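You operate a simulated robot arm through the tools that you are given. There is no shell and no other tool. Be economical: measure what you need, move in short steps, check, and stop when the job is done.

You run a simulated robot arm. Do the job below in one go: nothing can be reset, and whatever is moved stays where it is left.

TASK
Press the vent key two times. Shut the top chest drawer. Fetch the felt pad and set it on the blue pad. Take the gel tin from the left side of the green press table and put it in the blue tray. Press the press fifty-six reset button two times. Press the press fifty-seven reset button three times. Do these in any order. Set down upright: felt pad.

Only the result counts: the job must be done as asked and must still hold three seconds after the hand-in. Knocking over, shifting, dropping, spilling or breaking anything else fails it.

THE ROBOT
A 6-joint arm with a two-finger gripper on a trunk, on a base that drives. Base frame: it is fixed to the floor where the robot stands at the start and does not move with it; the origin is under the middle of the robot, x ahead of it, y to its left, z up; the surface under the hand at the start is at about z = 0.8. Units: m, degrees, N and s.
Its first joint turns from -166.0 to 166.0 degrees. Places, roughly: blue pad (6x7x2 cm) [0.5, -6.8, 0.7]; blue tray (20x27x6 cm) [-5.3, -2.7, 0.8]; felt pad (4x4x6 cm) [0.5, -6.4, 0.8]; gel tin [-4.5, -2.5, 0.75]; press fifty-seven reset button [-6, 0.7, 1.3]; press fifty-six reset button [-5.1, -2.4, 1.3]; top chest drawer [0.4, 0.9, 1.4]; vent key [0.6, 0, 0.9]. Payload 2.45 kg.
The tool frame sits at the grasp point between the pads (the TCP): z along the fingers, y along the line on which they close. The tips reach 0.02 m beyond it. Largest opening 0.14 m; the body of the gripper starts 0.168 m behind the TCP.
Orientation is that of the tool frame in the base frame, as [roll, pitch, yaw] about the fixed x, y, z axes, in that order (R = Rz(yaw) Ry(pitch) Rx(roll)). With the fingers straight down and closing along the base's y, the tool's x points along the base's -x, its y along +y and its z along -z.

THE INTERFACE
- The arm moves only by the tool play_rows. Its argument "steps" is a list of rows, each a list of 7 numbers: the shift along the base's x, y, z in mm, then the turn, a rotation vector about the base's x, y, z in degrees, then the closure, from 0 (fully open) to 1 (shut). In form: [[dx, dy, dz, ax, ay, az, gripper], ...]. A call has 1 to 20 rows; each row shifts and turns the commanded pose from where the row before left it. A row lasts 0.2 s, in which the tool goes at most 0.05 m and 8.6 degrees; a call with a longer step from one row to the next is refused whole, and so is a gripper value outside its range. Where a pose cannot be reached the arm comes as near as it can. A force on the tool above 40 N (or 10 N above the force at the start of the call, whichever is more), or a blocked arm, ends the call early, and 0.2 s more pass. The fingers move at their own pace (about 0.045 m/s each) and stop on an object; they squeeze with about 31 N. The grip force told is the motor's: it shows also when the fingers shut on nothing. Time passes only in rows, and 0.2 s behind the last, so rows that do not move let the fingers close. The reply holds the time, the measured pose of the TCP, the force on the tool along the base axes, the opening and the grip force, in the units named above and with some noise, with the torque about the TCP (base axes, N m) and any sound that the robot's microphone picked up, and new pictures: "views" is both (left out), scene, wrist or none.
- Cameras (640 x 400 px; columns grow to the right, rows downward): "scene" is now at [-0.1102, 0.2084, 1.1844]; the picture's right is [0.39, -0.92, 0.00], its down [0.11, 0.05, -0.99] and it looks along [0.92, 0.38, 0.12] (base axes); focal length 270 px, centre (320, 200). "wrist" rides on the gripper at [0.078, 0.011, -0.209] in the tool frame; the picture's right is [-0.14, 0.99, 0.00], its down [-0.92, -0.13, -0.37] and it looks along [-0.37, -0.05, 0.93] (tool axes); focal length 280 px, centre (320, 200). There is no depth. A picture from a camera that has moved, and an enlarged one, comes with that camera's place and axes in the base frame and with its lens.
- roll_base(legs): drives the robot by 1 to 6 legs, each [ahead, left, turn to the left] in m, m and degrees, along the robot's own axes; the way and the turn of a leg run together, so that a leg with both is an arc; at most 1.5 m and 180 degrees a leg. The arm and the cameras ride along, it lands a little off, and it stops where it bumps. It gives what a move gives, and a new picture of the scene camera.
- pan_tilt(pan, tilt): turns the head with the scene camera to pan (to the left, within 143 degrees either way) and tilt (down, from -29 to 69), counted from straight ahead of the robot. It gives what a move gives, and a new picture of the scene camera.
- zoom(camera, box): a new picture of the part [left, top, right, bottom] of that camera's present view, enlarged. The clock stands still meanwhile.
- hand_in(): hands the job in; it is judged then, once.

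Go step by step. Nothing tells you exact positions but the pictures and the camera data: compare them with the known pose of the tool, close in by small moves and look again before you grip or let go. The budget is 165 turns and 260 pictures, counting those below and the enlarged ones. Unless the task says otherwise, let go and move clear before handing in.

The tools are called after "Emit:" as name(argument=value, ...) on one line, values as JSON. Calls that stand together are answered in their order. play_rows: Moves the arm, as the interface text tells. Its arguments: {"type":"object","properties":{"steps":{"type":"array"},"views":{"type":"string","enum":["both","scene","wrist","none"]}},"required":["steps"]} The other tools are called the same way: roll_base (legs) drives the base; pan_tilt (pan, tilt) turns the head that bears the scene camera; zoom (camera, box) takes an enlarged picture of a part of a camera's view; hand_in () hands the job in.

At the start:

```text
time: 0.0
eef_pos: [0.5105, 0.3652, 1.0001]
tool_rot: [-180.0, -0.1, -180.0]
force: [-0.1, -0.3, 0.7]
torque: [0.0, -0.01, 0.01]
finger_gap: 0.1403
grip_force: 0.1
robot x, y, heading: [0.0019, -0.0022, 0.1]
head pan, tilt: [22.8, -7.0]
```

scene: 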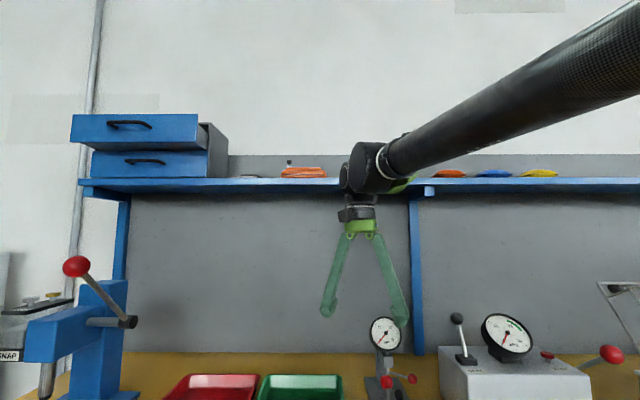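
wrist: 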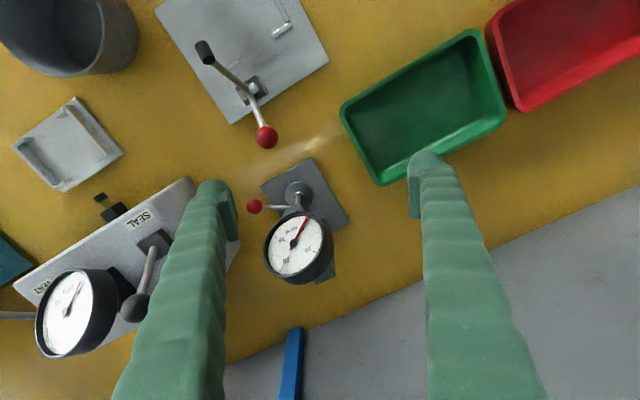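

The chest with the open top drawer is on the shelf to the left, and the vent device with its gauge is ahead and to the right on the bench. I'll turn the head to look at the vent device first.

Emit:
pan_tilt(pan=-10, tilt=30)

Emit:
zoom(camera="wrist", box=[0, 160, 260, 380])

```text
time: 1.0
eef_pos: [0.5101, 0.3649, 1.0001]
tool_rot: [179.9, 0.0, 180.0]
force: [0.4, -0.7, -0.1]
torque: [0.01, -0.03, 0.0]
finger_gap: 0.14
grip_force: 0.2
robot x, y, heading: [0.0013, 0.0024, 0.3]
head pan, tilt: [-10.0, 30.0]
camera scene: at [-0.1007, 0.1594, 1.1254], right [-0.17, -0.98, 0.0], down [-0.49, 0.09, -0.87], along [0.85, -0.15, -0.5], focal length 270 px, centre (320, 200)
```

scene: 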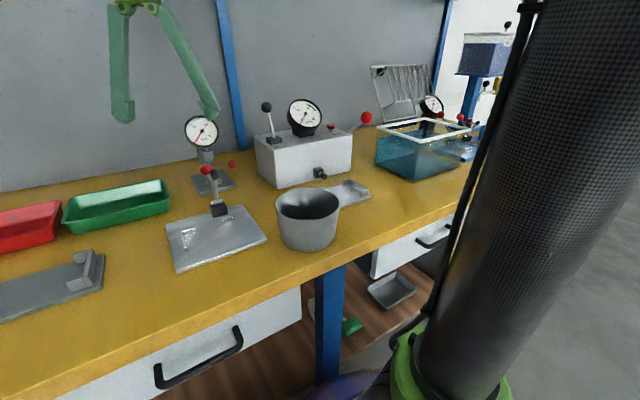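

```text
1.82 times, centred on (130, 270) of wrist
camera zoom: at [0.4322, 0.3748, 1.2074], right [0.14, 0.99, 0.0], down [0.92, -0.13, 0.37], along [0.37, -0.05, -0.93], focal length 510 px, centre (666, 73)
```

zoom: 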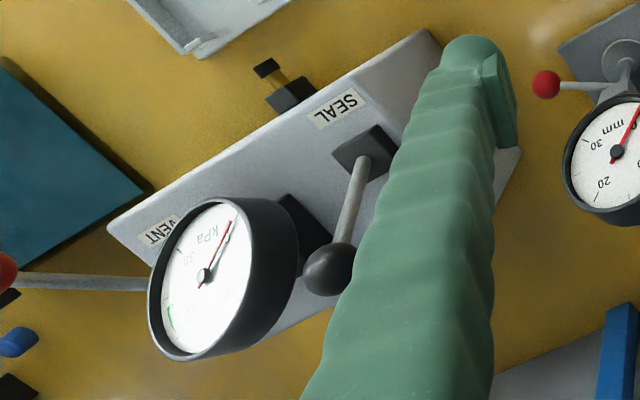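

The box has SEAL and VENT labels, so I need a closer look to tell which part is the vent key.

Emit:
zoom(camera="scene", box=[230, 80, 400, 200])

Emit:
zoom(camera="scene", box=[360, 50, 520, 190])

```text
3.33 times, centred on (315, 140) of scene
camera zoom: at [-0.1007, 0.1594, 1.1254], right [-0.17, -0.98, 0.0], down [-0.49, 0.09, -0.87], along [0.85, -0.15, -0.5], focal length 900 px, centre (337, 400)
```

zoom: 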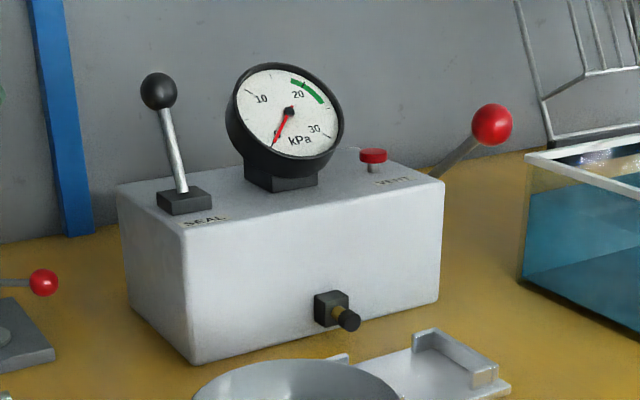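

```text
2.86 times, centred on (440, 120) of scene
camera zoom: at [-0.1007, 0.1594, 1.1254], right [-0.17, -0.98, 0.0], down [-0.49, 0.09, -0.87], along [0.85, -0.15, -0.5], focal length 772 px, centre (-23, 429)
```

zoom: 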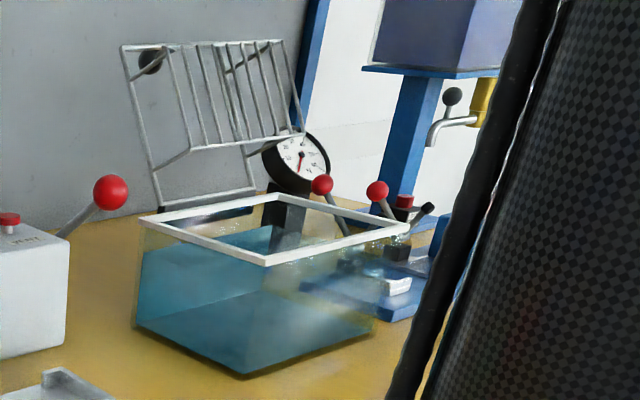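

The vent key is the red button right of the gauge, at about (0.632, 0.0, 0.925). I'll raise the arm and move over it with the fingers closed.

Emit:
play_rows(steps=[[0, 0, 45, 0, 0, 0, 1], [0, 0, 45, 0, 0, 0, 1], [0, 0, 40, 0, 0, 0, 1], [5, -45, 0, 0, 0, 0, 1], [10, -45, 0, 0, 0, 0, 1], [10, -45, 0, 0, 0, 0, 1], [10, -45, 0, 0, 0, 0, 1], [10, -45, 0, 0, 0, 0, 1], [10, -45, 0, 0, 0, 0, 1], [10, -45, 0, 0, 0, 0, 1], [10, -40, 0, 0, 0, 0, 1], [0, 0, 0, 0, 0, 0, 1]])

```text
time: 3.6
eef_pos: [0.5855, 0.0127, 1.131]
tool_rot: [179.9, 0.1, 180.0]
force: [0.3, -0.3, 0.3]
torque: [0.0, 0.04, 0.0]
finger_gap: 0.0001
grip_force: 29.2
robot x, y, heading: [-0.0007, 0.0012, -0.0]
head pan, tilt: [-10.0, 30.0]
camera scene: at [-0.1007, 0.1592, 1.1253], right [-0.17, -0.98, 0.0], down [-0.49, 0.09, -0.87], along [0.85, -0.15, -0.5], focal length 270 px, centre (320, 200)
camera wrist: at [0.5077, 0.0227, 1.3391], right [0.14, 0.99, 0.0], down [0.92, -0.13, 0.37], along [0.37, -0.05, -0.93], focal length 280 px, centre (320, 200)
```

scene: 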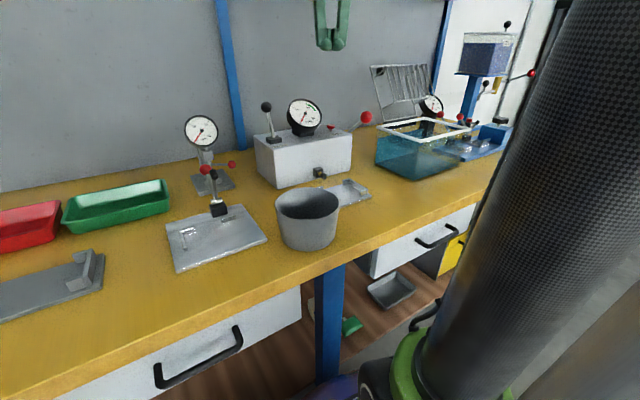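
wrist: 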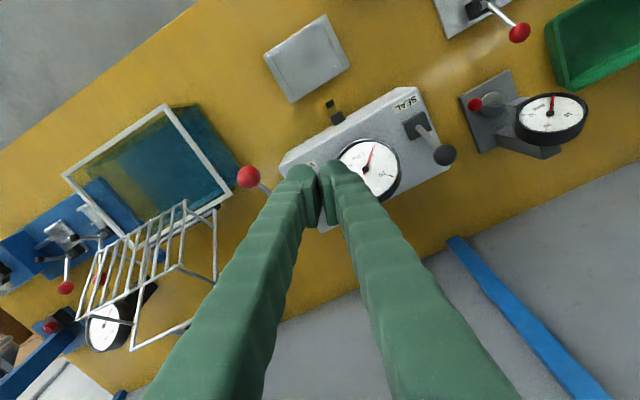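

The fingers hide the button from the wrist camera. I'll come down beside the gauge to just above the estimated spot and check from the scene camera.

Emit:
play_rows(steps=[[23, -12, 0, 0, 0, 0, 1], [23, -12, 0, 0, 0, 0, 1], [0, 0, -40, 0, 0, 0, 1], [0, 0, -40, 0, 0, 0, 1], [0, 0, -40, 0, 0, 0, 1], [0, 0, -25, 0, 0, 0, 1], [0, 0, 0, 0, 0, 0, 1]], views="wrist")

Emit:
zoom(camera="scene", box=[270, 70, 390, 160])

```text
time: 5.2
eef_pos: [0.6326, -0.0113, 0.9852]
tool_rot: [-180.0, -0.1, -180.0]
force: [0.0, -0.3, -1.0]
torque: [-0.01, -0.02, -0.01]
finger_gap: 0.0
grip_force: 29.2
robot x, y, heading: [-0.0033, 0.0005, 0.0]
head pan, tilt: [-10.0, 30.0]
camera wrist: at [0.5546, -0.0008, 1.193], right [0.14, 0.99, 0.0], down [0.92, -0.13, 0.37], along [0.37, -0.05, -0.93], focal length 280 px, centre (320, 200)
```

wrist: 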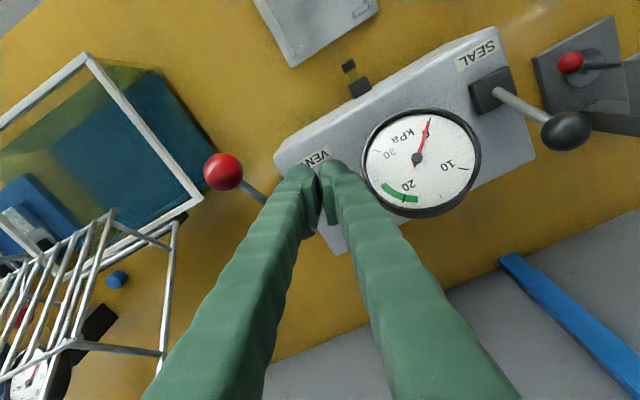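

```text
4.44 times, centred on (330, 115) of scene
camera zoom: at [-0.1007, 0.1592, 1.1253], right [-0.17, -0.98, 0.0], down [-0.49, 0.09, -0.87], along [0.85, -0.15, -0.5], focal length 1200 px, centre (276, 578)
```

zoom: 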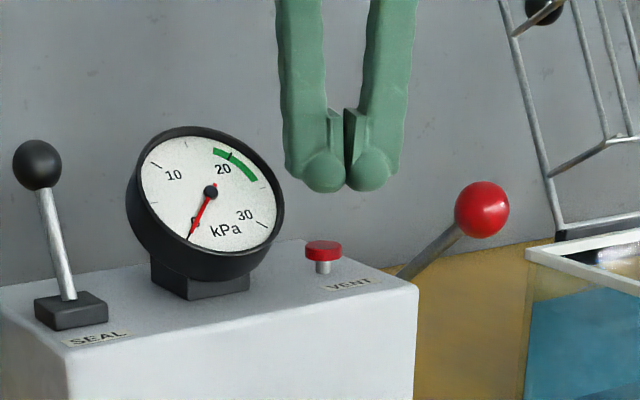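

The left fingertip lines up with the button. I'll shift a few mm in x and press slowly, watching the force and sound.

Emit:
play_rows(steps=[[6, 0, -20, 0, 0, 0, 1], [0, 0, -12, 0, 0, 0, 1], [0, 0, -3, 0, 0, 0, 1], [0, 0, -3, 0, 0, 0, 1], [0, 0, -2, 0, 0, 0, 1]], views="none")

Emit:
zoom(camera="scene", box=[270, 70, 390, 160])

```text
time: 6.4
eef_pos: [0.6377, -0.0145, 0.9459]
tool_rot: [179.9, -0.1, -180.0]
force: [-0.4, 0.4, 1.4]
torque: [-0.01, -0.04, -0.01]
finger_gap: 0.0
grip_force: 29.9
robot x, y, heading: [0.0008, 0.0006, -0.1]
head pan, tilt: [-10.0, 30.0]
```

```text
4.44 times, centred on (330, 115) of scene
camera zoom: at [-0.1007, 0.1592, 1.1253], right [-0.17, -0.98, 0.0], down [-0.49, 0.09, -0.87], along [0.85, -0.15, -0.5], focal length 1200 px, centre (276, 578)
```

zoom: 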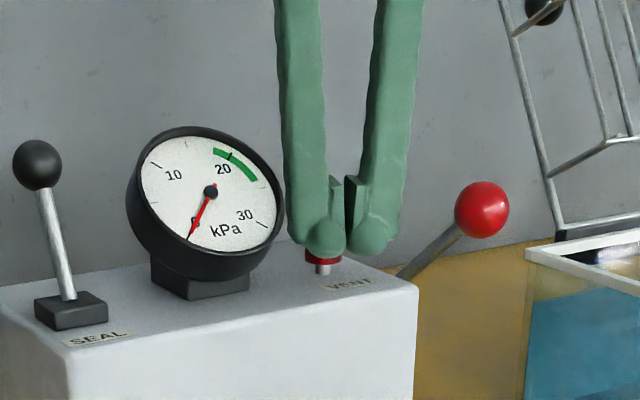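

The finger is just above the cap, or barely touching it. I'll press down further in small steps.

Emit:
play_rows(steps=[[0, 0, -2, 0, 0, 0, 1], [0, 0, -2, 0, 0, 0, 1], [0, 0, -2, 0, 0, 0, 1]], views="none")

```text
time: 7.2
eef_pos: [0.6379, -0.0145, 0.9376]
tool_rot: [180.0, 0.1, 179.9]
force: [1.6, 1.7, 7.4]
torque: [0.12, -0.12, 0.04]
finger_gap: 0.0
grip_force: 29.0
robot x, y, heading: [0.0023, -0.0011, 0.0]
head pan, tilt: [-10.0, 30.0]
heard: click
```

I heard a click at z = 0.9376, which is one press. I'll lift clear and press once more.

Emit:
play_rows(steps=[[0, 0, 8, 0, 0, 0, 1], [0, 0, 8, 0, 0, 0, 1], [0, 0, 0, 0, 0, 0, 1]], views="none")

Emit:
play_rows(steps=[[0, 0, -8, 0, 0, 0, 1], [0, 0, -4, 0, 0, 0, 1], [0, 0, -2, 0, 0, 0, 1], [0, 0, -2, 0, 0, 0, 1]], views="none")

```text
time: 8.0
eef_pos: [0.6356, -0.0145, 0.9536]
tool_rot: [-180.0, 0.0, 179.9]
force: [-0.4, -0.7, -0.4]
torque: [-0.03, 0.02, 0.04]
finger_gap: 0.0
grip_force: 28.8
robot x, y, heading: [-0.0036, -0.0014, 0.0]
head pan, tilt: [-10.0, 30.0]
```

```text
time: 9.0
eef_pos: [0.6378, -0.0132, 0.9383]
tool_rot: [-180.0, 0.0, -180.0]
force: [-1.3, 1.4, 4.8]
torque: [0.04, 0.01, -0.01]
finger_gap: 0.0
grip_force: 29.9
robot x, y, heading: [-0.0007, -0.0005, -0.0]
head pan, tilt: [-10.0, 30.0]
heard: click
```

Two clicks, so the vent key is done. I'll lift up and look at the drawer.

Emit:
play_rows(steps=[[0, 0, 40, 0, 0, 0, 1], [0, 0, 50, 0, 0, 0, 1], [0, 0, 50, 0, 0, 0, 1], [0, 0, 50, 0, 0, 0, 1], [-50, 0, 0, 0, 0, 0, 1], [-50, 0, 0, 0, 0, 0, 1], [-50, 0, 0, 0, 0, 0, 1]], views="none")

Emit:
pan_tilt(pan=55, tilt=0)

```text
time: 10.6
eef_pos: [0.4896, -0.0157, 1.1277]
tool_rot: [180.0, 0.1, 179.9]
force: [-0.5, 0.6, 0.2]
torque: [-0.02, 0.06, 0.03]
finger_gap: 0.0
grip_force: 29.4
robot x, y, heading: [-0.003, -0.0005, -0.1]
head pan, tilt: [-10.0, 30.0]
```

```text
time: 12.0
eef_pos: [0.4907, -0.0167, 1.1275]
tool_rot: [-179.9, 0.1, -179.9]
force: [-0.8, -0.7, -0.1]
torque: [-0.04, 0.01, 0.02]
finger_gap: 0.0
grip_force: 29.2
robot x, y, heading: [-0.0003, -0.0021, -0.0]
head pan, tilt: [55.0, 0.0]
camera scene: at [-0.1382, 0.2486, 1.1736], right [0.82, -0.57, 0.0], down [0.0, 0.0, -1.0], along [0.57, 0.82, 0.0], focal length 270 px, centre (320, 200)
```

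scene: 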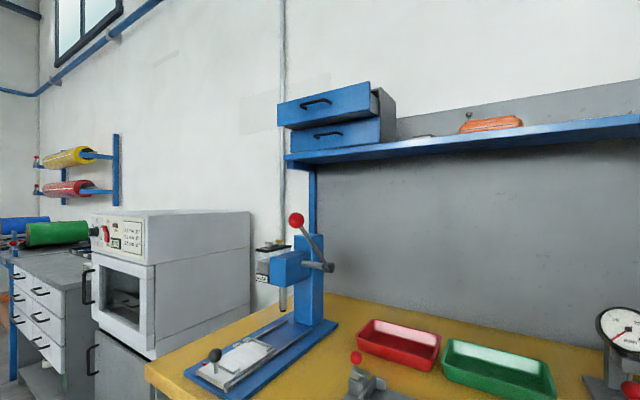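

The drawer handle is at about (0.35, 0.97, 1.49), and the bench is turned roughly 27° left from the robot. I'll raise the arm, point the tool horizontally ahead, then drive along the bench.

Emit:
play_rows(steps=[[0, 0, 35, 0, 0, 0, 1], [8, 0, 27, 0, -8.2, 0, 1], [8, 0, 27, 0, -8.2, 0, 1], [8, 0, 27, 0, -8.2, 0, 1], [8, 0, 27, 0, -8.2, 0, 1], [8, 0, 27, 0, -8.2, 0, 1], [8, 0, 27, 0, -8.2, 0, 1], [8, 0, 27, 0, -8.2, 0, 1], [0, 0, 27, 0, -8.2, 0, 1], [0, 0, 27, 0, -8.2, 0, 1], [0, 0, 27, 0, -8.2, 0, 1], [0, 0, 27, 0, -8, 0, 1], [0, 0, 0, 0, 0, 0, 1]], views="wrist")

```text
time: 14.8
eef_pos: [0.5442, -0.0138, 1.4561]
tool_rot: [179.2, 88.6, 179.3]
force: [-0.4, -1.0, 0.5]
torque: [0.01, 0.02, 0.01]
finger_gap: 0.0001
grip_force: 28.9
out of reach, approached as far as the arm can: row 12
robot x, y, heading: [-0.0011, -0.0002, -0.3]
head pan, tilt: [55.0, 0.0]
camera wrist: at [0.3333, -0.0043, 1.3805], right [0.0, 0.99, 0.14], down [-0.35, -0.13, 0.93], along [0.94, -0.05, 0.34], focal length 280 px, centre (320, 200)
```

wrist: 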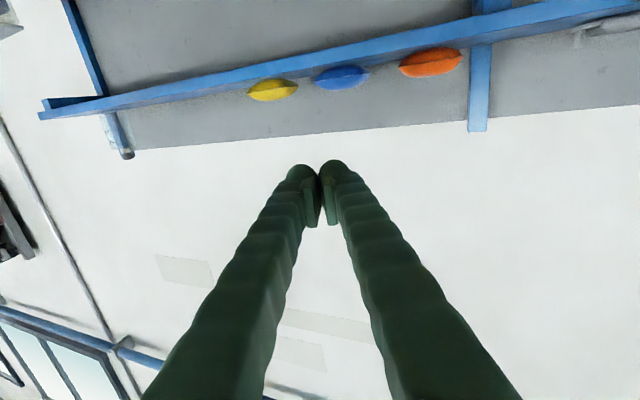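

The tool is horizontal at z 1.456. Next I'll turn to face the bench and slide left along it.

Emit:
roll_base(legs=[[0, 0, 27], [0, 0.45, 0]])

```text
time: 18.8
eef_pos: [0.2978, 0.618, 1.4556]
tool_rot: [179.5, 88.6, -153.7]
force: [0.4, -0.5, -0.1]
torque: [-0.01, -0.02, 0.01]
finger_gap: 0.0
grip_force: 29.7
robot x, y, heading: [-0.1932, 0.387, 26.7]
head pan, tilt: [55.0, 0.0]
camera scene: at [-0.4294, 0.5452, 1.1737], right [0.99, -0.14, 0.0], down [0.0, 0.0, -1.0], along [0.14, 0.99, 0.0], focal length 270 px, centre (320, 200)
```

scene: 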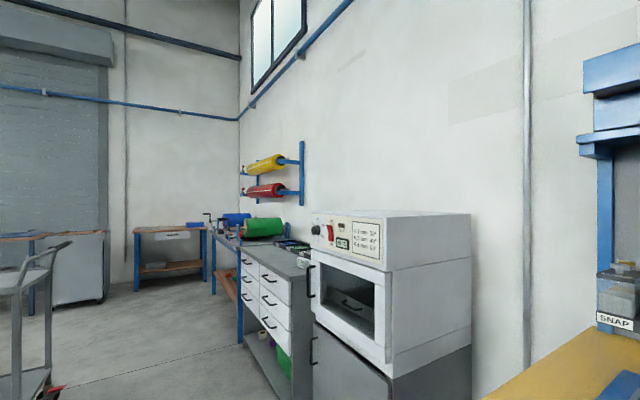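

Emit:
pan_tilt(pan=10, tilt=-12)

```text
time: 19.9
eef_pos: [0.297, 0.6178, 1.4545]
tool_rot: [179.3, 88.6, -153.8]
force: [0.0, 0.2, -0.2]
torque: [-0.01, -0.03, 0.0]
finger_gap: 0.0
grip_force: 29.8
robot x, y, heading: [-0.1927, 0.3847, 26.5]
head pan, tilt: [10.0, -12.0]
camera scene: at [-0.3759, 0.5058, 1.1918], right [0.6, -0.8, 0.0], down [0.17, 0.12, -0.98], along [0.78, 0.59, 0.21], focal length 270 px, centre (320, 200)
```

scene: 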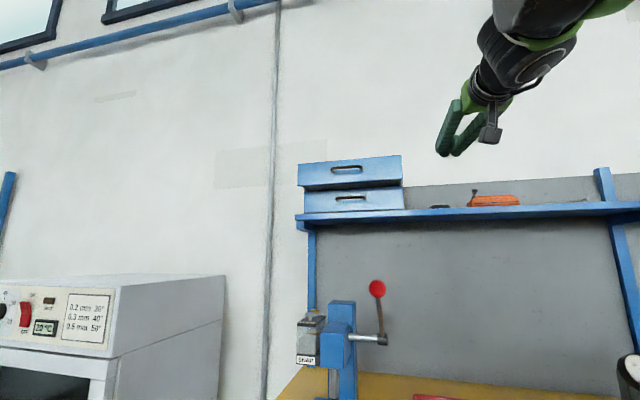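

The handle is at about (0.324, 0.929, 1.473), directly along the bench normal. I'll move the tool sideways until it is in front of the handle.

Emit:
play_rows(steps=[[-20, 40, 0, 0, 0, 0, 1], [-20, 40, 0, 0, 0, 0, 1], [-20, 40, 0, 0, 0, 0, 1], [-20, 40, 0, 0, 0, 0, 1], [-20, 40, 0, 0, 0, 0, 1], [-20, 38, 0, 0, 0, 0, 1], [0, 0, 0, 0, 0, 0, 1]])

```text
time: 21.5
eef_pos: [0.1784, 0.8579, 1.4547]
tool_rot: [179.5, 88.5, -153.5]
force: [-0.2, 0.4, -0.2]
torque: [0.0, 0.0, -0.01]
finger_gap: 0.0
grip_force: 29.6
robot x, y, heading: [-0.1945, 0.3854, 26.9]
head pan, tilt: [10.0, -12.0]
camera scene: at [-0.3759, 0.5057, 1.1918], right [0.6, -0.8, 0.0], down [0.17, 0.12, -0.98], along [0.78, 0.59, 0.21], focal length 270 px, centre (320, 200)
camera wrist: at [-0.0146, 0.7713, 1.3797], right [-0.45, 0.88, 0.14], down [-0.25, -0.27, 0.93], along [0.86, 0.38, 0.34], focal length 280 px, centre (320, 200)
```

scene: 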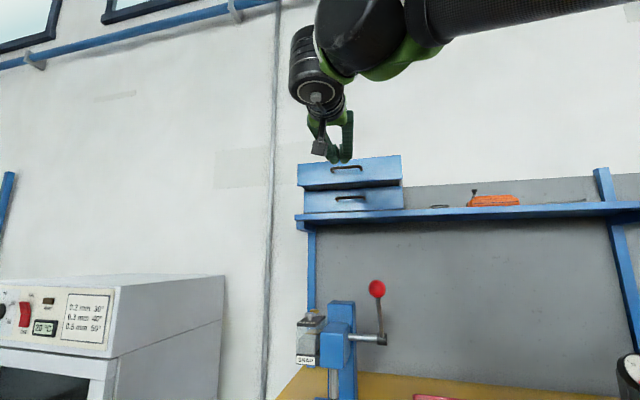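
wrist: 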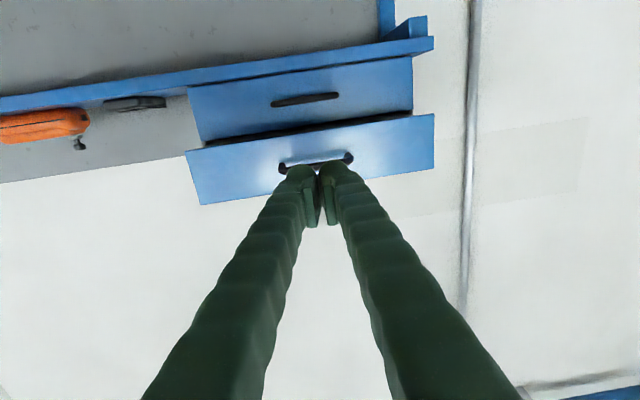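

The tool is centred on the top drawer. I'll push forward along the bench normal, slowing near contact.

Emit:
play_rows(steps=[[27, 13.5, 0, 0, 0, 0, 1], [27, 13.5, 0, 0, 0, 0, 1], [18, 9, 0, 0, 0, 0, 1], [9, 4.5, 0, 0, 0, 0, 1], [9, 4.5, 0, 0, 0, 0, 1], [9, 4.5, 0, 0, 0, 0, 1], [9, 4.5, 0, 0, 0, 0, 1]])

```text
time: 23.1
eef_pos: [0.2851, 0.9108, 1.4554]
tool_rot: [179.4, 88.7, -153.8]
force: [-0.2, 0.5, -0.6]
torque: [0.03, 0.01, 0.0]
finger_gap: 0.0004
grip_force: 29.6
robot x, y, heading: [-0.194, 0.3851, 27.0]
head pan, tilt: [10.0, -12.0]
camera scene: at [-0.3759, 0.5057, 1.1918], right [0.6, -0.8, 0.0], down [0.17, 0.12, -0.98], along [0.78, 0.59, 0.21], focal length 270 px, centre (320, 200)
camera wrist: at [0.0927, 0.8235, 1.3812], right [-0.45, 0.88, 0.14], down [-0.25, -0.27, 0.93], along [0.86, 0.38, 0.34], focal length 280 px, centre (320, 200)
```

scene: 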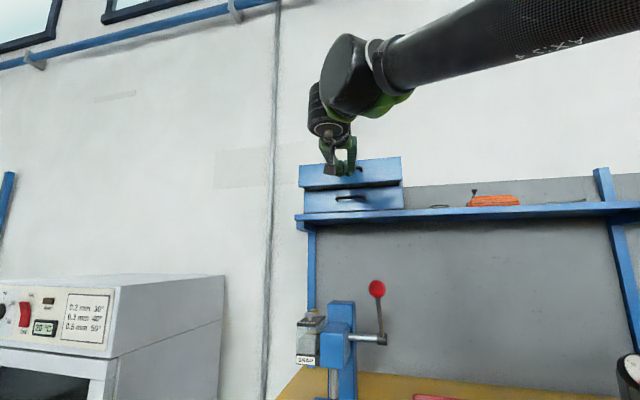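
wrist: 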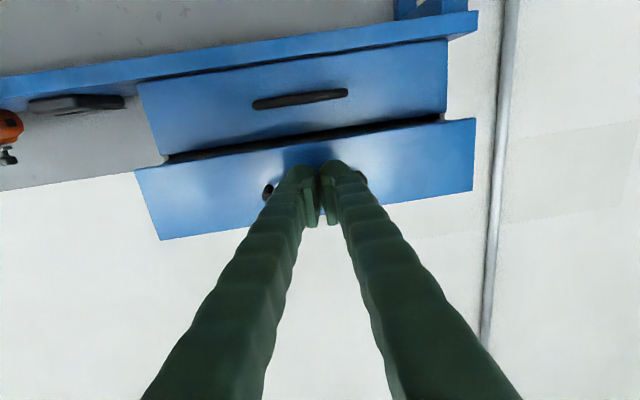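

Either contact or nearly so. I'll keep pushing.

Emit:
play_rows(steps=[[9, 4.5, 0, 0, 0, 0, 1], [9, 4.5, 0, 0, 0, 0, 1], [9, 4.5, 0, 0, 0, 0, 1], [9, 4.5, 0, 0, 0, 0, 1], [9, 4.5, 0, 0, 0, 0, 1], [9, 4.5, 0, 0, 0, 0, 1]])

```text
time: 24.5
eef_pos: [0.3376, 0.9365, 1.4551]
tool_rot: [178.4, 88.6, -154.6]
force: [-20.2, -12.5, -7.3]
torque: [0.07, 0.08, -0.32]
finger_gap: 0.0003
grip_force: 30.1
robot x, y, heading: [-0.1921, 0.3833, 26.8]
head pan, tilt: [10.0, -12.0]
camera scene: at [-0.3773, 0.5049, 1.1917], right [0.6, -0.8, 0.0], down [0.17, 0.12, -0.98], along [0.78, 0.59, 0.21], focal length 270 px, centre (320, 200)
camera wrist: at [0.1452, 0.8491, 1.3812], right [-0.45, 0.88, 0.14], down [-0.25, -0.27, 0.93], along [0.86, 0.38, 0.34], focal length 280 px, centre (320, 200)
```

scene: 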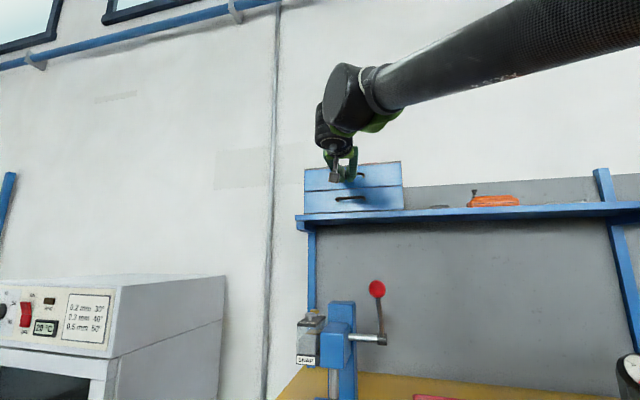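
wrist: 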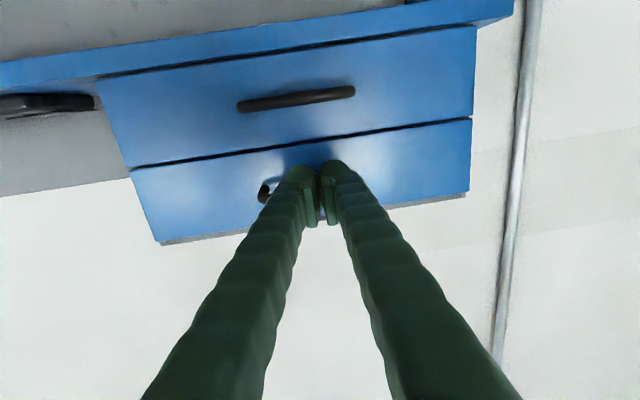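

The drawer is flush and resisting with about 25 N, so it's shut. I'll back straight off and check.

Emit:
play_rows(steps=[[-18, -9, 0, 0, 0, 0, 1], [-36, -18, 0, 0, 0, 0, 1], [-36, -18, 0, 0, 0, 0, 1], [-36, -18, 0, 0, 0, 0, 1], [-36, -18, 0, 0, 0, 0, 1], [0, 0, 0, 0, 0, 0, 1]], views="wrist")

Emit:
pan_tilt(pan=-125, tilt=10)

```text
time: 25.9
eef_pos: [0.1769, 0.8576, 1.4541]
tool_rot: [179.6, 88.5, -153.5]
force: [0.5, 0.8, 0.2]
torque: [0.01, 0.02, 0.0]
finger_gap: 0.0
grip_force: 29.5
robot x, y, heading: [-0.1935, 0.3856, 27.0]
head pan, tilt: [10.0, -12.0]
camera wrist: at [-0.015, 0.7709, 1.3796], right [-0.45, 0.88, 0.14], down [-0.25, -0.27, 0.93], along [0.86, 0.38, 0.34], focal length 280 px, centre (320, 200)
```

wrist: 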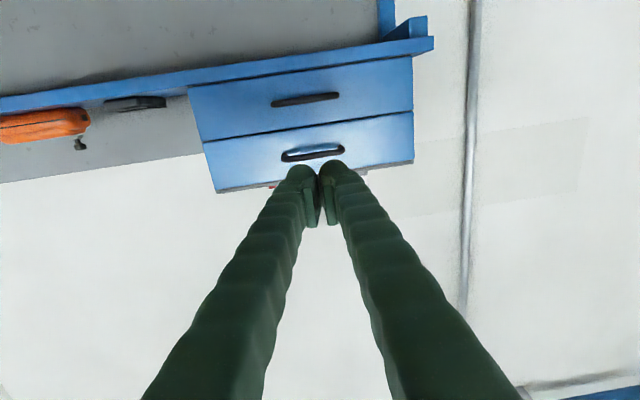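

```text
time: 28.1
eef_pos: [0.1772, 0.8583, 1.4528]
tool_rot: [179.4, 88.6, -153.8]
force: [-0.6, 0.0, -0.3]
torque: [0.02, 0.05, -0.02]
finger_gap: 0.0
grip_force: 29.4
robot x, y, heading: [-0.1967, 0.3882, 26.6]
head pan, tilt: [-125.0, 10.0]
camera scene: at [-0.4555, 0.3642, 1.1577], right [-0.99, 0.14, 0.0], down [0.02, 0.17, -0.98], along [-0.14, -0.97, -0.17], focal length 270 px, centre (320, 200)
```

scene: 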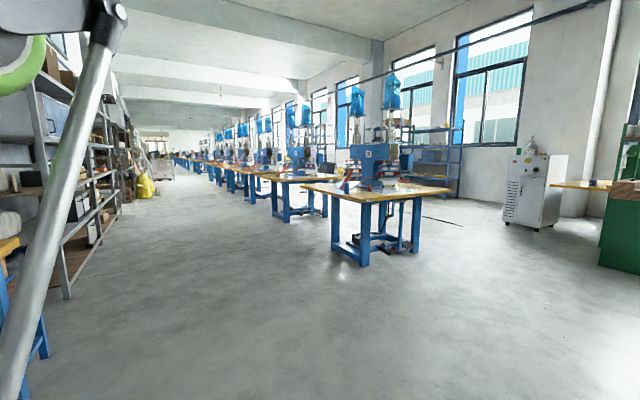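

The drawer is shut. I'll fold the arm to a tool-down carrying pose, then turn round towards the press tables.

Emit:
play_rows(steps=[[6.3, -22.8, -22, -3.66, 7.34, 0, 1], [6.3, -22.8, -22, -3.66, 7.34, 0, 1], [6.3, -22.8, -22, -3.66, 7.34, 0, 1], [6.3, -22.8, -22, -3.66, 7.34, 0, 1], [6.3, -22.8, -22, -3.66, 7.34, 0, 1], [6.3, -22.8, -22, -3.66, 7.34, 0, 1], [6.3, -22.8, -22, -3.66, 7.34, 0, 1], [6.3, -22.8, -22, -3.66, 7.34, 0, 1], [6.3, -22.8, -22, -3.66, 7.34, 0, 1], [6.3, -22.8, -22, -3.66, 7.34, 0, 1], [6.3, -22.8, -22, -3.5, 7.0, 0, 1], [0, 0, 0, 0, 0, 0, 1]], views="none")

Emit:
roll_base(legs=[[-0.8, 0, 0], [0, 0, 150]])

Emit:
pan_tilt(pan=0, tilt=10)

```text
time: 30.6
eef_pos: [0.1893, 0.6515, 1.2127]
tool_rot: [-165.0, 5.7, -152.6]
force: [-0.2, 0.4, -0.4]
torque: [0.01, -0.02, -0.03]
finger_gap: 0.0
grip_force: 29.5
out of reach, approached as far as the arm can: row 7, 8, 9, 10, 11
robot x, y, heading: [-0.1965, 0.388, 26.9]
head pan, tilt: [-125.0, 10.0]
```

```text
time: 41.0
eef_pos: [-1.3587, -0.0005, 1.2119]
tool_rot: [-164.9, 5.8, -3.4]
force: [-0.1, -0.5, -0.2]
torque: [-0.02, -0.02, -0.02]
finger_gap: 0.0
grip_force: 29.1
robot x, y, heading: [-0.8943, 0.0269, 176.0]
head pan, tilt: [-125.0, 10.0]
camera scene: at [-0.6567, -0.0845, 1.1577], right [0.78, -0.63, 0.0], down [-0.11, -0.13, -0.98], along [0.62, 0.76, -0.17], focal length 270 px, centre (320, 200)
```

scene: 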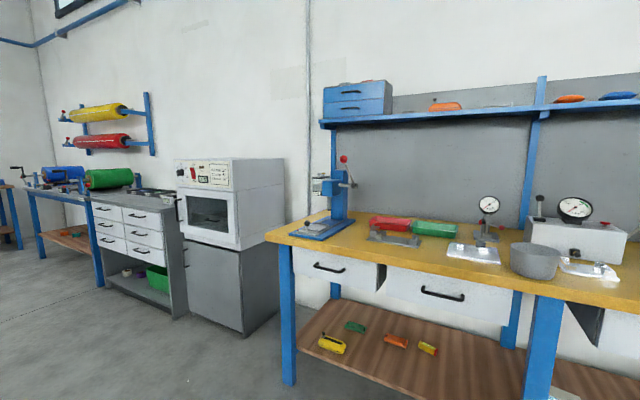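

```text
time: 43.0
eef_pos: [-1.359, 0.0, 1.2132]
tool_rot: [-164.9, 5.8, -3.5]
force: [-0.6, 0.1, -0.2]
torque: [-0.05, 0.02, -0.02]
finger_gap: 0.0
grip_force: 29.2
robot x, y, heading: [-0.8932, 0.0322, 176.0]
head pan, tilt: [0.0, 10.0]
camera scene: at [-0.8081, -0.1501, 1.1577], right [0.07, 1.0, 0.0], down [0.17, -0.01, -0.98], along [-0.98, 0.07, -0.17], focal length 270 px, centre (320, 200)
```

scene: 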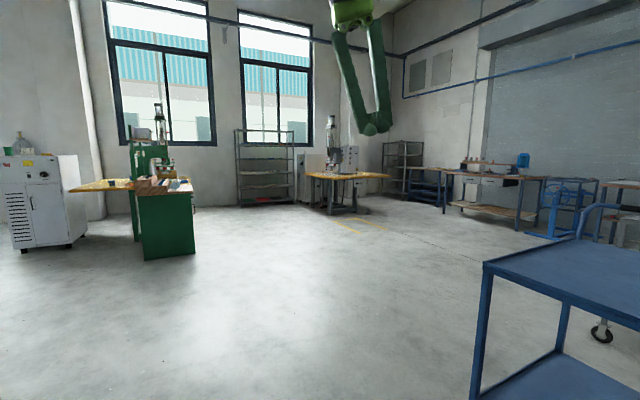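

The green press table is ahead-left, press 57's round table is at the back, and a blue cart is close on the right. I'll zoom in on both stations.

Emit:
zoom(camera="scene", box=[60, 90, 220, 270])

Emit:
zoom(camera="scene", box=[280, 100, 400, 220])

```text
2.22 times, centred on (140, 180) of scene
camera zoom: at [-0.8081, -0.1501, 1.1577], right [0.07, 1.0, 0.0], down [0.17, -0.01, -0.98], along [-0.98, 0.07, -0.17], focal length 600 px, centre (720, 244)
```

zoom: 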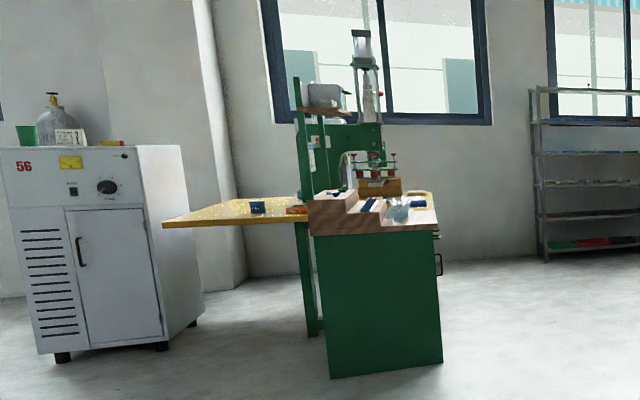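

```text
3.33 times, centred on (340, 160) of scene
camera zoom: at [-0.8081, -0.1501, 1.1577], right [0.07, 1.0, 0.0], down [0.17, -0.01, -0.98], along [-0.98, 0.07, -0.17], focal length 900 px, centre (253, 333)
```

zoom: 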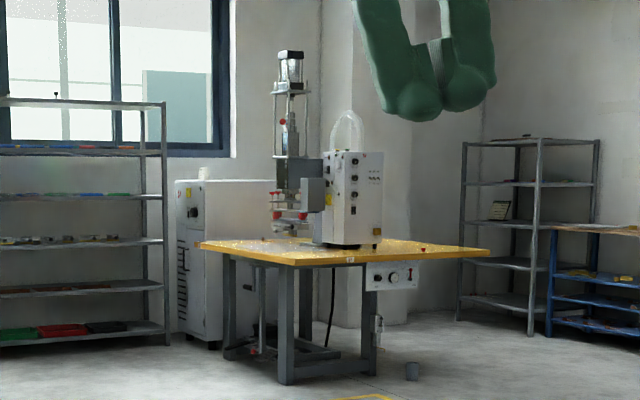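

Press 56 is on the green table at the given spot, and press 57's table is further back. I'll level the tool, sidestep away from the cart and drive closer.

Emit:
play_rows(steps=[[0, 0, -30, 0, 0, 0, 1], [0, 0, -30, 0, 0, 0, 1], [0, 0, 0, 0, 0, 0, 1]], views="none")

Emit:
roll_base(legs=[[0, 0.5, 0], [1.5, 0, 0], [1.0, 0, 0], [0, 0, 60]])

```text
time: 43.8
eef_pos: [-1.3601, -0.0001, 1.1511]
tool_rot: [-164.9, 5.8, -3.4]
force: [0.1, 0.7, -0.9]
torque: [0.01, -0.01, -0.02]
finger_gap: 0.0
grip_force: 29.7
robot x, y, heading: [-0.8949, 0.0356, 175.7]
head pan, tilt: [0.0, 10.0]
```

```text
time: 61.0
eef_pos: [-3.5727, -0.783, 1.1514]
tool_rot: [-164.8, 5.8, 58.5]
force: [-0.3, -0.7, 0.4]
torque: [0.01, 0.0, 0.02]
finger_gap: 0.0
grip_force: 29.6
robot x, y, heading: [-3.3819, -0.3544, -122.2]
head pan, tilt: [0.0, 10.0]
camera scene: at [-3.1812, -0.3661, 1.1577], right [-0.85, 0.53, 0.0], down [0.09, 0.15, -0.98], along [-0.52, -0.83, -0.17], focal length 270 px, centre (320, 200)
```

scene: 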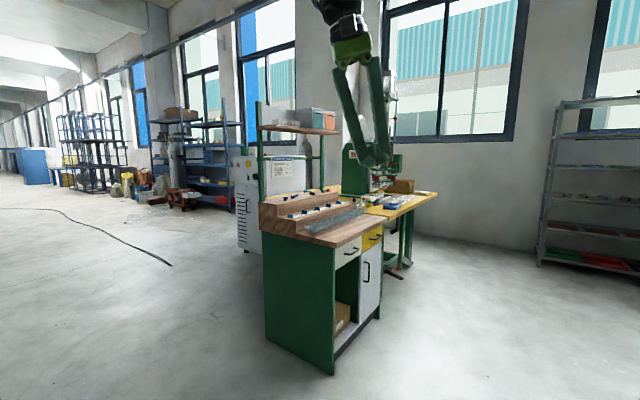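

The front of the green table runs toward (-0.92, -0.39), with the press further along it. I'll level the tool and drive round to face its front.

Emit:
play_rows(steps=[[0, 0, 0, -1.5, -7.9, 0, 1], [0, 0, 0, -1.5, -7.9, 0, 1], [0, 0, 0, 0, 0, 0, 1]], views="none")

Emit:
roll_base(legs=[[0, 0, 55], [0, -1.5, 0], [0, -0.2, 0]])

```text
time: 61.8
eef_pos: [-3.5725, -0.7826, 1.1508]
tool_rot: [-164.8, 5.5, 58.5]
force: [-0.4, 0.0, -0.7]
torque: [0.02, -0.02, 0.03]
finger_gap: 0.0
grip_force: 29.2
out of reach, approached as far as the arm can: row 1, 2
robot x, y, heading: [-3.3791, -0.3569, -122.0]
head pan, tilt: [0.0, 10.0]
```

```text
time: 72.8
eef_pos: [-4.7125, -1.396, 1.1513]
tool_rot: [-164.7, 5.4, 111.1]
force: [-0.5, 0.2, 0.1]
torque: [-0.01, 0.02, -0.02]
finger_gap: 0.0001
grip_force: 30.1
robot x, y, heading: [-4.9342, -0.9828, -69.4]
head pan, tilt: [0.0, 10.0]
camera scene: at [-4.8062, -0.8318, 1.1577], right [-0.94, -0.35, 0.0], down [-0.06, 0.16, -0.98], along [0.35, -0.92, -0.17], focal length 270 px, centre (320, 200)
```

scene: 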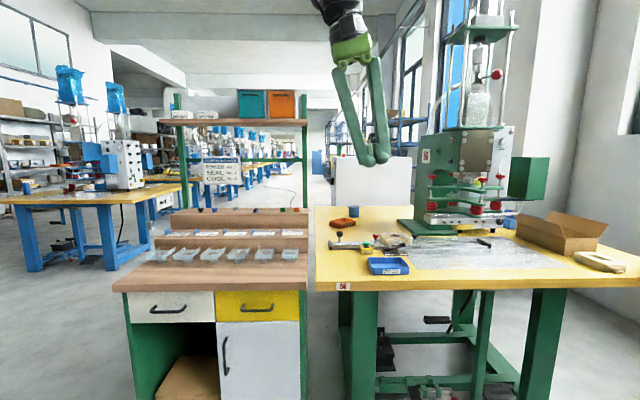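

I'm now facing the table: the press is on the right, and there's a blue tray plus tins on the yellow top. I'll zoom in for detail.

Emit:
zoom(camera="scene", box=[400, 100, 560, 240])

Emit:
zoom(camera="scene", box=[300, 190, 460, 300])

Emit:
zoom(camera="scene", box=[500, 190, 640, 290])

```text
2.86 times, centred on (480, 170) of scene
camera zoom: at [-4.8062, -0.8318, 1.1577], right [-0.94, -0.35, 0.0], down [-0.06, 0.16, -0.98], along [0.35, -0.92, -0.17], focal length 772 px, centre (-137, 286)
```

zoom: 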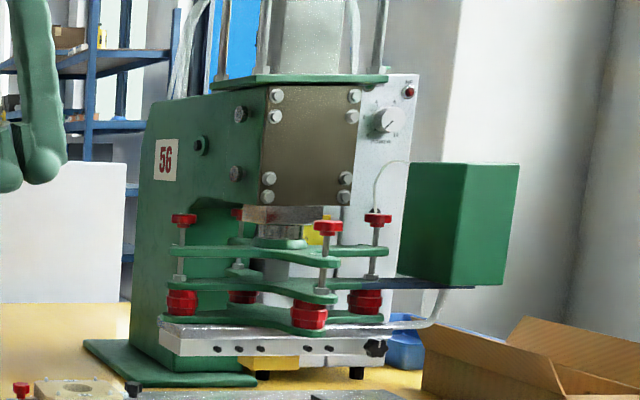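

```text
3.64 times, centred on (380, 245) of scene
camera zoom: at [-4.8062, -0.8318, 1.1577], right [-0.94, -0.35, 0.0], down [-0.06, 0.16, -0.98], along [0.35, -0.92, -0.17], focal length 982 px, centre (102, 36)
```

zoom: 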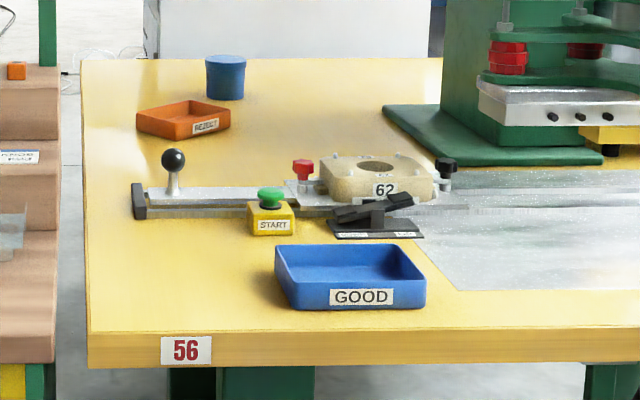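

```text
4.00 times, centred on (570, 240) of scene
camera zoom: at [-4.8062, -0.8318, 1.1577], right [-0.94, -0.35, 0.0], down [-0.06, 0.16, -0.98], along [0.35, -0.92, -0.17], focal length 1080 px, centre (-680, 40)
```

zoom: 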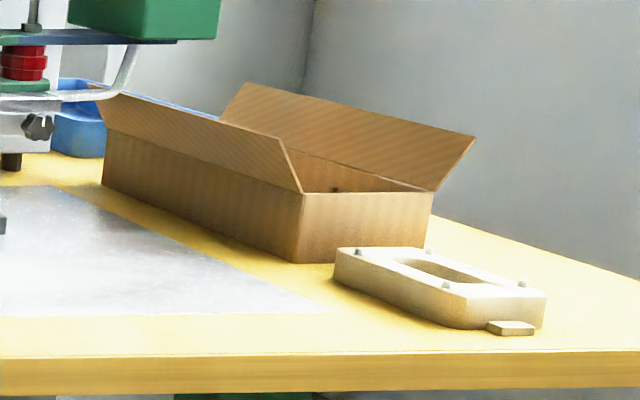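

The gel tin is the blue cylinder at about (-4.4, -2.6). The target blue tray is behind the cardboard box at about (-5.3, -2.7), and the small red reset button is on the press's white panel. Next I'll straighten the arm.

Emit:
play_rows(steps=[[-5, -29, -20, 0, 0, 0, 1], [-5, -29, -20, 1.3, -3.5, 0, 1], [-5, -29, -20, 1.3, -3.5, 0, 1], [-5, -29, -20, 1.3, -3.5, 0, 1], [0, 0, 0, 1.3, -3.5, 0, 1], [0, 0, 0, 0, 0, 0, 1]], views="none")

Emit:
zoom(camera="scene", box=[470, 100, 520, 140])

```text
time: 74.2
eef_pos: [-4.7282, -1.5079, 1.072]
tool_rot: [-165.2, 8.0, 110.5]
force: [-0.4, 0.1, 0.3]
torque: [-0.02, -0.01, 0.02]
finger_gap: 0.0
grip_force: 29.3
out of reach, approached as far as the arm can: row 2, 3, 4, 5
robot x, y, heading: [-4.9376, -0.9828, -69.4]
head pan, tilt: [0.0, 10.0]
```

```text
10.00 times, centred on (495, 120) of scene
camera zoom: at [-4.8061, -0.8318, 1.1577], right [-0.94, -0.35, 0.0], down [-0.06, 0.16, -0.98], along [0.35, -0.92, -0.17], focal length 2700 px, centre (-1430, 1000)
```

zoom: 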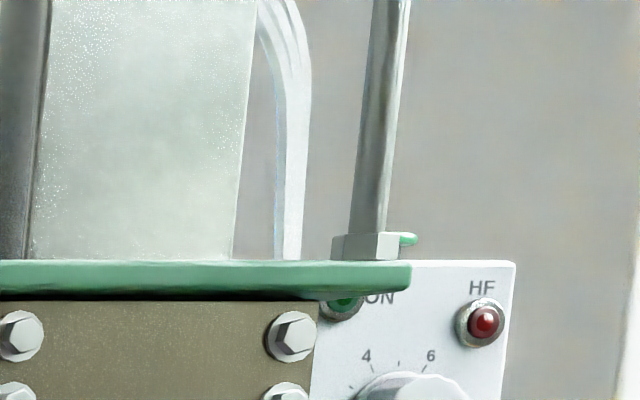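

The panel's red lamp is labelled HF, so I won't assume it's the reset button. I'll zoom on other candidates before moving.

Emit:
zoom(camera="scene", box=[415, 125, 495, 175])

Emit:
zoom(camera="scene", box=[480, 110, 530, 210])

Emit:
zoom(camera="scene", box=[430, 0, 540, 130])

```text
8.00 times, centred on (455, 150) of scene
camera zoom: at [-4.8061, -0.8318, 1.1577], right [-0.94, -0.35, 0.0], down [-0.06, 0.16, -0.98], along [0.35, -0.92, -0.17], focal length 2160 px, centre (-760, 600)
```

zoom: 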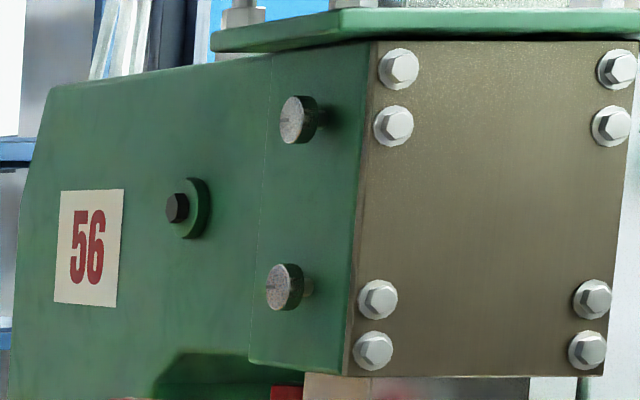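

```text
4.00 times, centred on (505, 160) of scene
camera zoom: at [-4.8061, -0.8318, 1.1577], right [-0.94, -0.35, 0.0], down [-0.06, 0.16, -0.98], along [0.35, -0.92, -0.17], focal length 1080 px, centre (-420, 360)
```

zoom: 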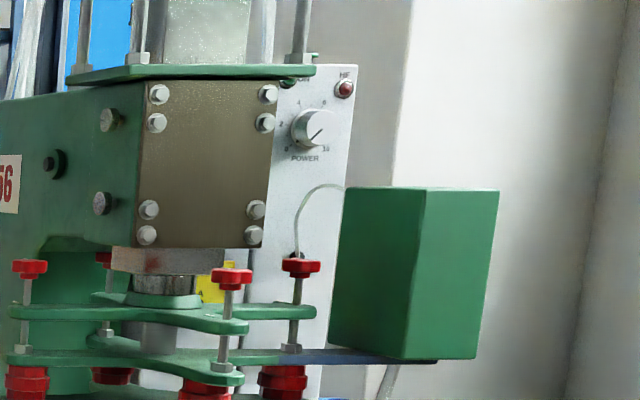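

```text
3.08 times, centred on (485, 65) of scene
camera zoom: at [-4.8061, -0.8318, 1.1577], right [-0.94, -0.35, 0.0], down [-0.06, 0.16, -0.98], along [0.35, -0.92, -0.17], focal length 831 px, centre (-188, 615)
```

zoom: 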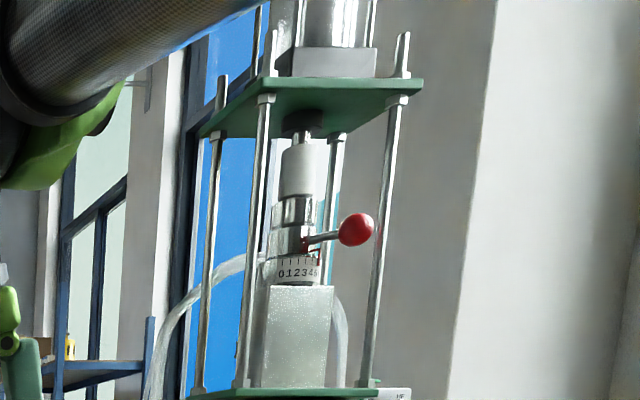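

The white control box behind the press may have more buttons hidden from here. I'll move right and closer to read its panel.

Emit:
roll_base(legs=[[0, -0.75, 0], [0.15, 0, 0]])

Emit:
pan_tilt(pan=5, tilt=0)

Emit:
zoom(camera="scene", box=[240, 90, 440, 250])

```text
time: 79.2
eef_pos: [-5.3541, -1.9085, 1.072]
tool_rot: [-165.2, 8.1, 111.6]
force: [0.1, -0.3, -0.6]
torque: [0.03, 0.04, -0.01]
finger_gap: 0.0001
grip_force: 29.0
robot x, y, heading: [-5.5754, -1.3858, -68.3]
head pan, tilt: [0.0, 10.0]
camera scene: at [-5.4467, -1.2343, 1.1577], right [-0.93, -0.37, 0.0], down [-0.06, 0.16, -0.98], along [0.36, -0.92, -0.17], focal length 270 px, centre (320, 200)
```

scene: 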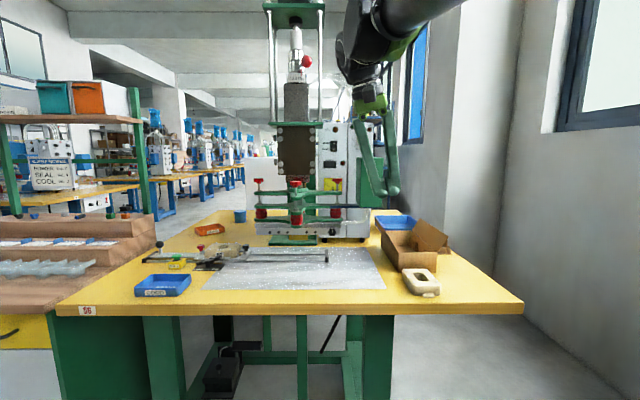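

```text
time: 79.9
eef_pos: [-5.3542, -1.9076, 1.0708]
tool_rot: [-165.3, 8.1, 111.6]
force: [0.0, 0.7, -0.4]
torque: [-0.01, 0.02, -0.01]
finger_gap: 0.0
grip_force: 29.5
robot x, y, heading: [-5.5721, -1.3899, -68.5]
head pan, tilt: [5.0, 0.0]
camera scene: at [-5.4406, -1.2283, 1.1736], right [-0.89, -0.45, 0.0], down [0.0, 0.0, -1.0], along [0.45, -0.89, 0.0], focal length 270 px, centre (320, 200)
```

scene: 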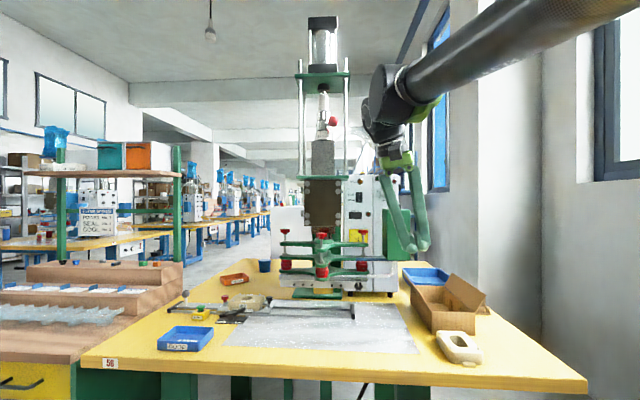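

```text
2.50 times, centred on (340, 170) of scene
camera zoom: at [-5.4406, -1.2283, 1.1736], right [-0.89, -0.45, 0.0], down [0.0, 0.0, -1.0], along [0.45, -0.89, 0.0], focal length 675 px, centre (270, 275)
```

zoom: 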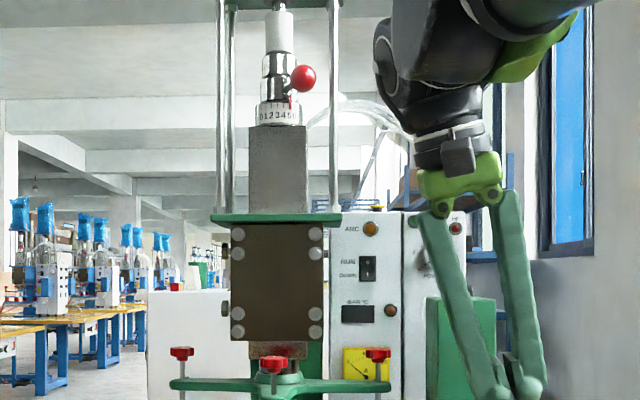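

Now the control panel shows ARC, a run switch and a display with a button. I'll zoom closer.

Emit:
zoom(camera="scene", box=[330, 150, 390, 250])

Emit:
zoom(camera="scene", box=[335, 165, 375, 190])

```text
4.00 times, centred on (360, 200) of scene
camera zoom: at [-5.4406, -1.2283, 1.1736], right [-0.89, -0.45, 0.0], down [0.0, 0.0, -1.0], along [0.45, -0.89, 0.0], focal length 1080 px, centre (160, 200)
```

zoom: 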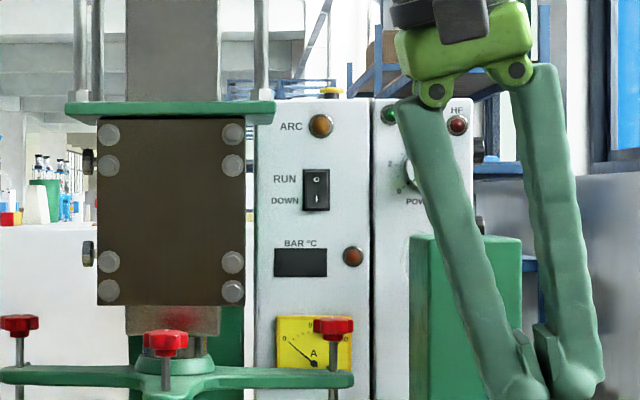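

```text
16.00 times, centred on (355, 178) of scene
camera zoom: at [-5.4406, -1.2283, 1.1736], right [-0.89, -0.45, 0.0], down [0.0, 0.0, -1.0], along [0.45, -0.89, 0.0], focal length 4320 px, centre (-240, 560)
```

zoom: 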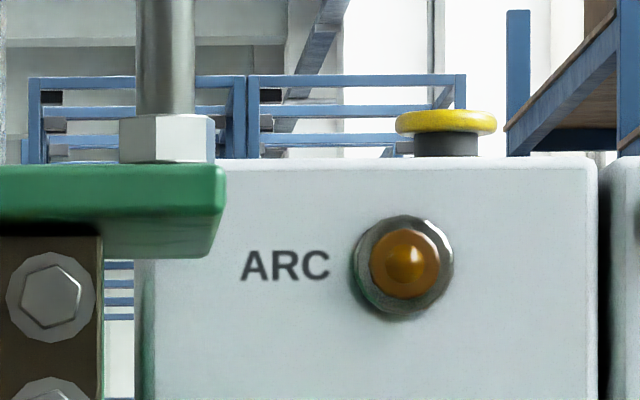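

The reset button is the yellow mushroom button on top of the white cabinet, at about (-5.07, -2.38, 1.29). I'll raise and tilt the tool to about 45° so it can reach over and press down.

Emit:
play_rows(steps=[[0, 0, 41, -7.6, -3.0, 0, 1], [0, 0, 41, -7.6, -3.0, 0, 1], [0, 0, 41, -7.6, -3.0, 0, 1], [0, 0, 41, -7.6, -3.0, 0, 1], [0, 0, 41, -7.6, -3.0, 0, 1], [0, 0, 41, -7.6, -3.0, 0, 1], [0, 0, 41, -7.6, -3.0, 0, 1], [0, 0, 0, 0, 0, 0, 1]], views="none")

```text
time: 81.7
eef_pos: [-5.354, -1.9058, 1.3594]
tool_rot: [-165.0, 65.4, 111.7]
force: [0.5, 0.2, 0.4]
torque: [0.01, 0.03, 0.01]
finger_gap: 0.0
grip_force: 30.0
robot x, y, heading: [-5.5739, -1.388, -68.2]
head pan, tilt: [5.0, 0.0]
```

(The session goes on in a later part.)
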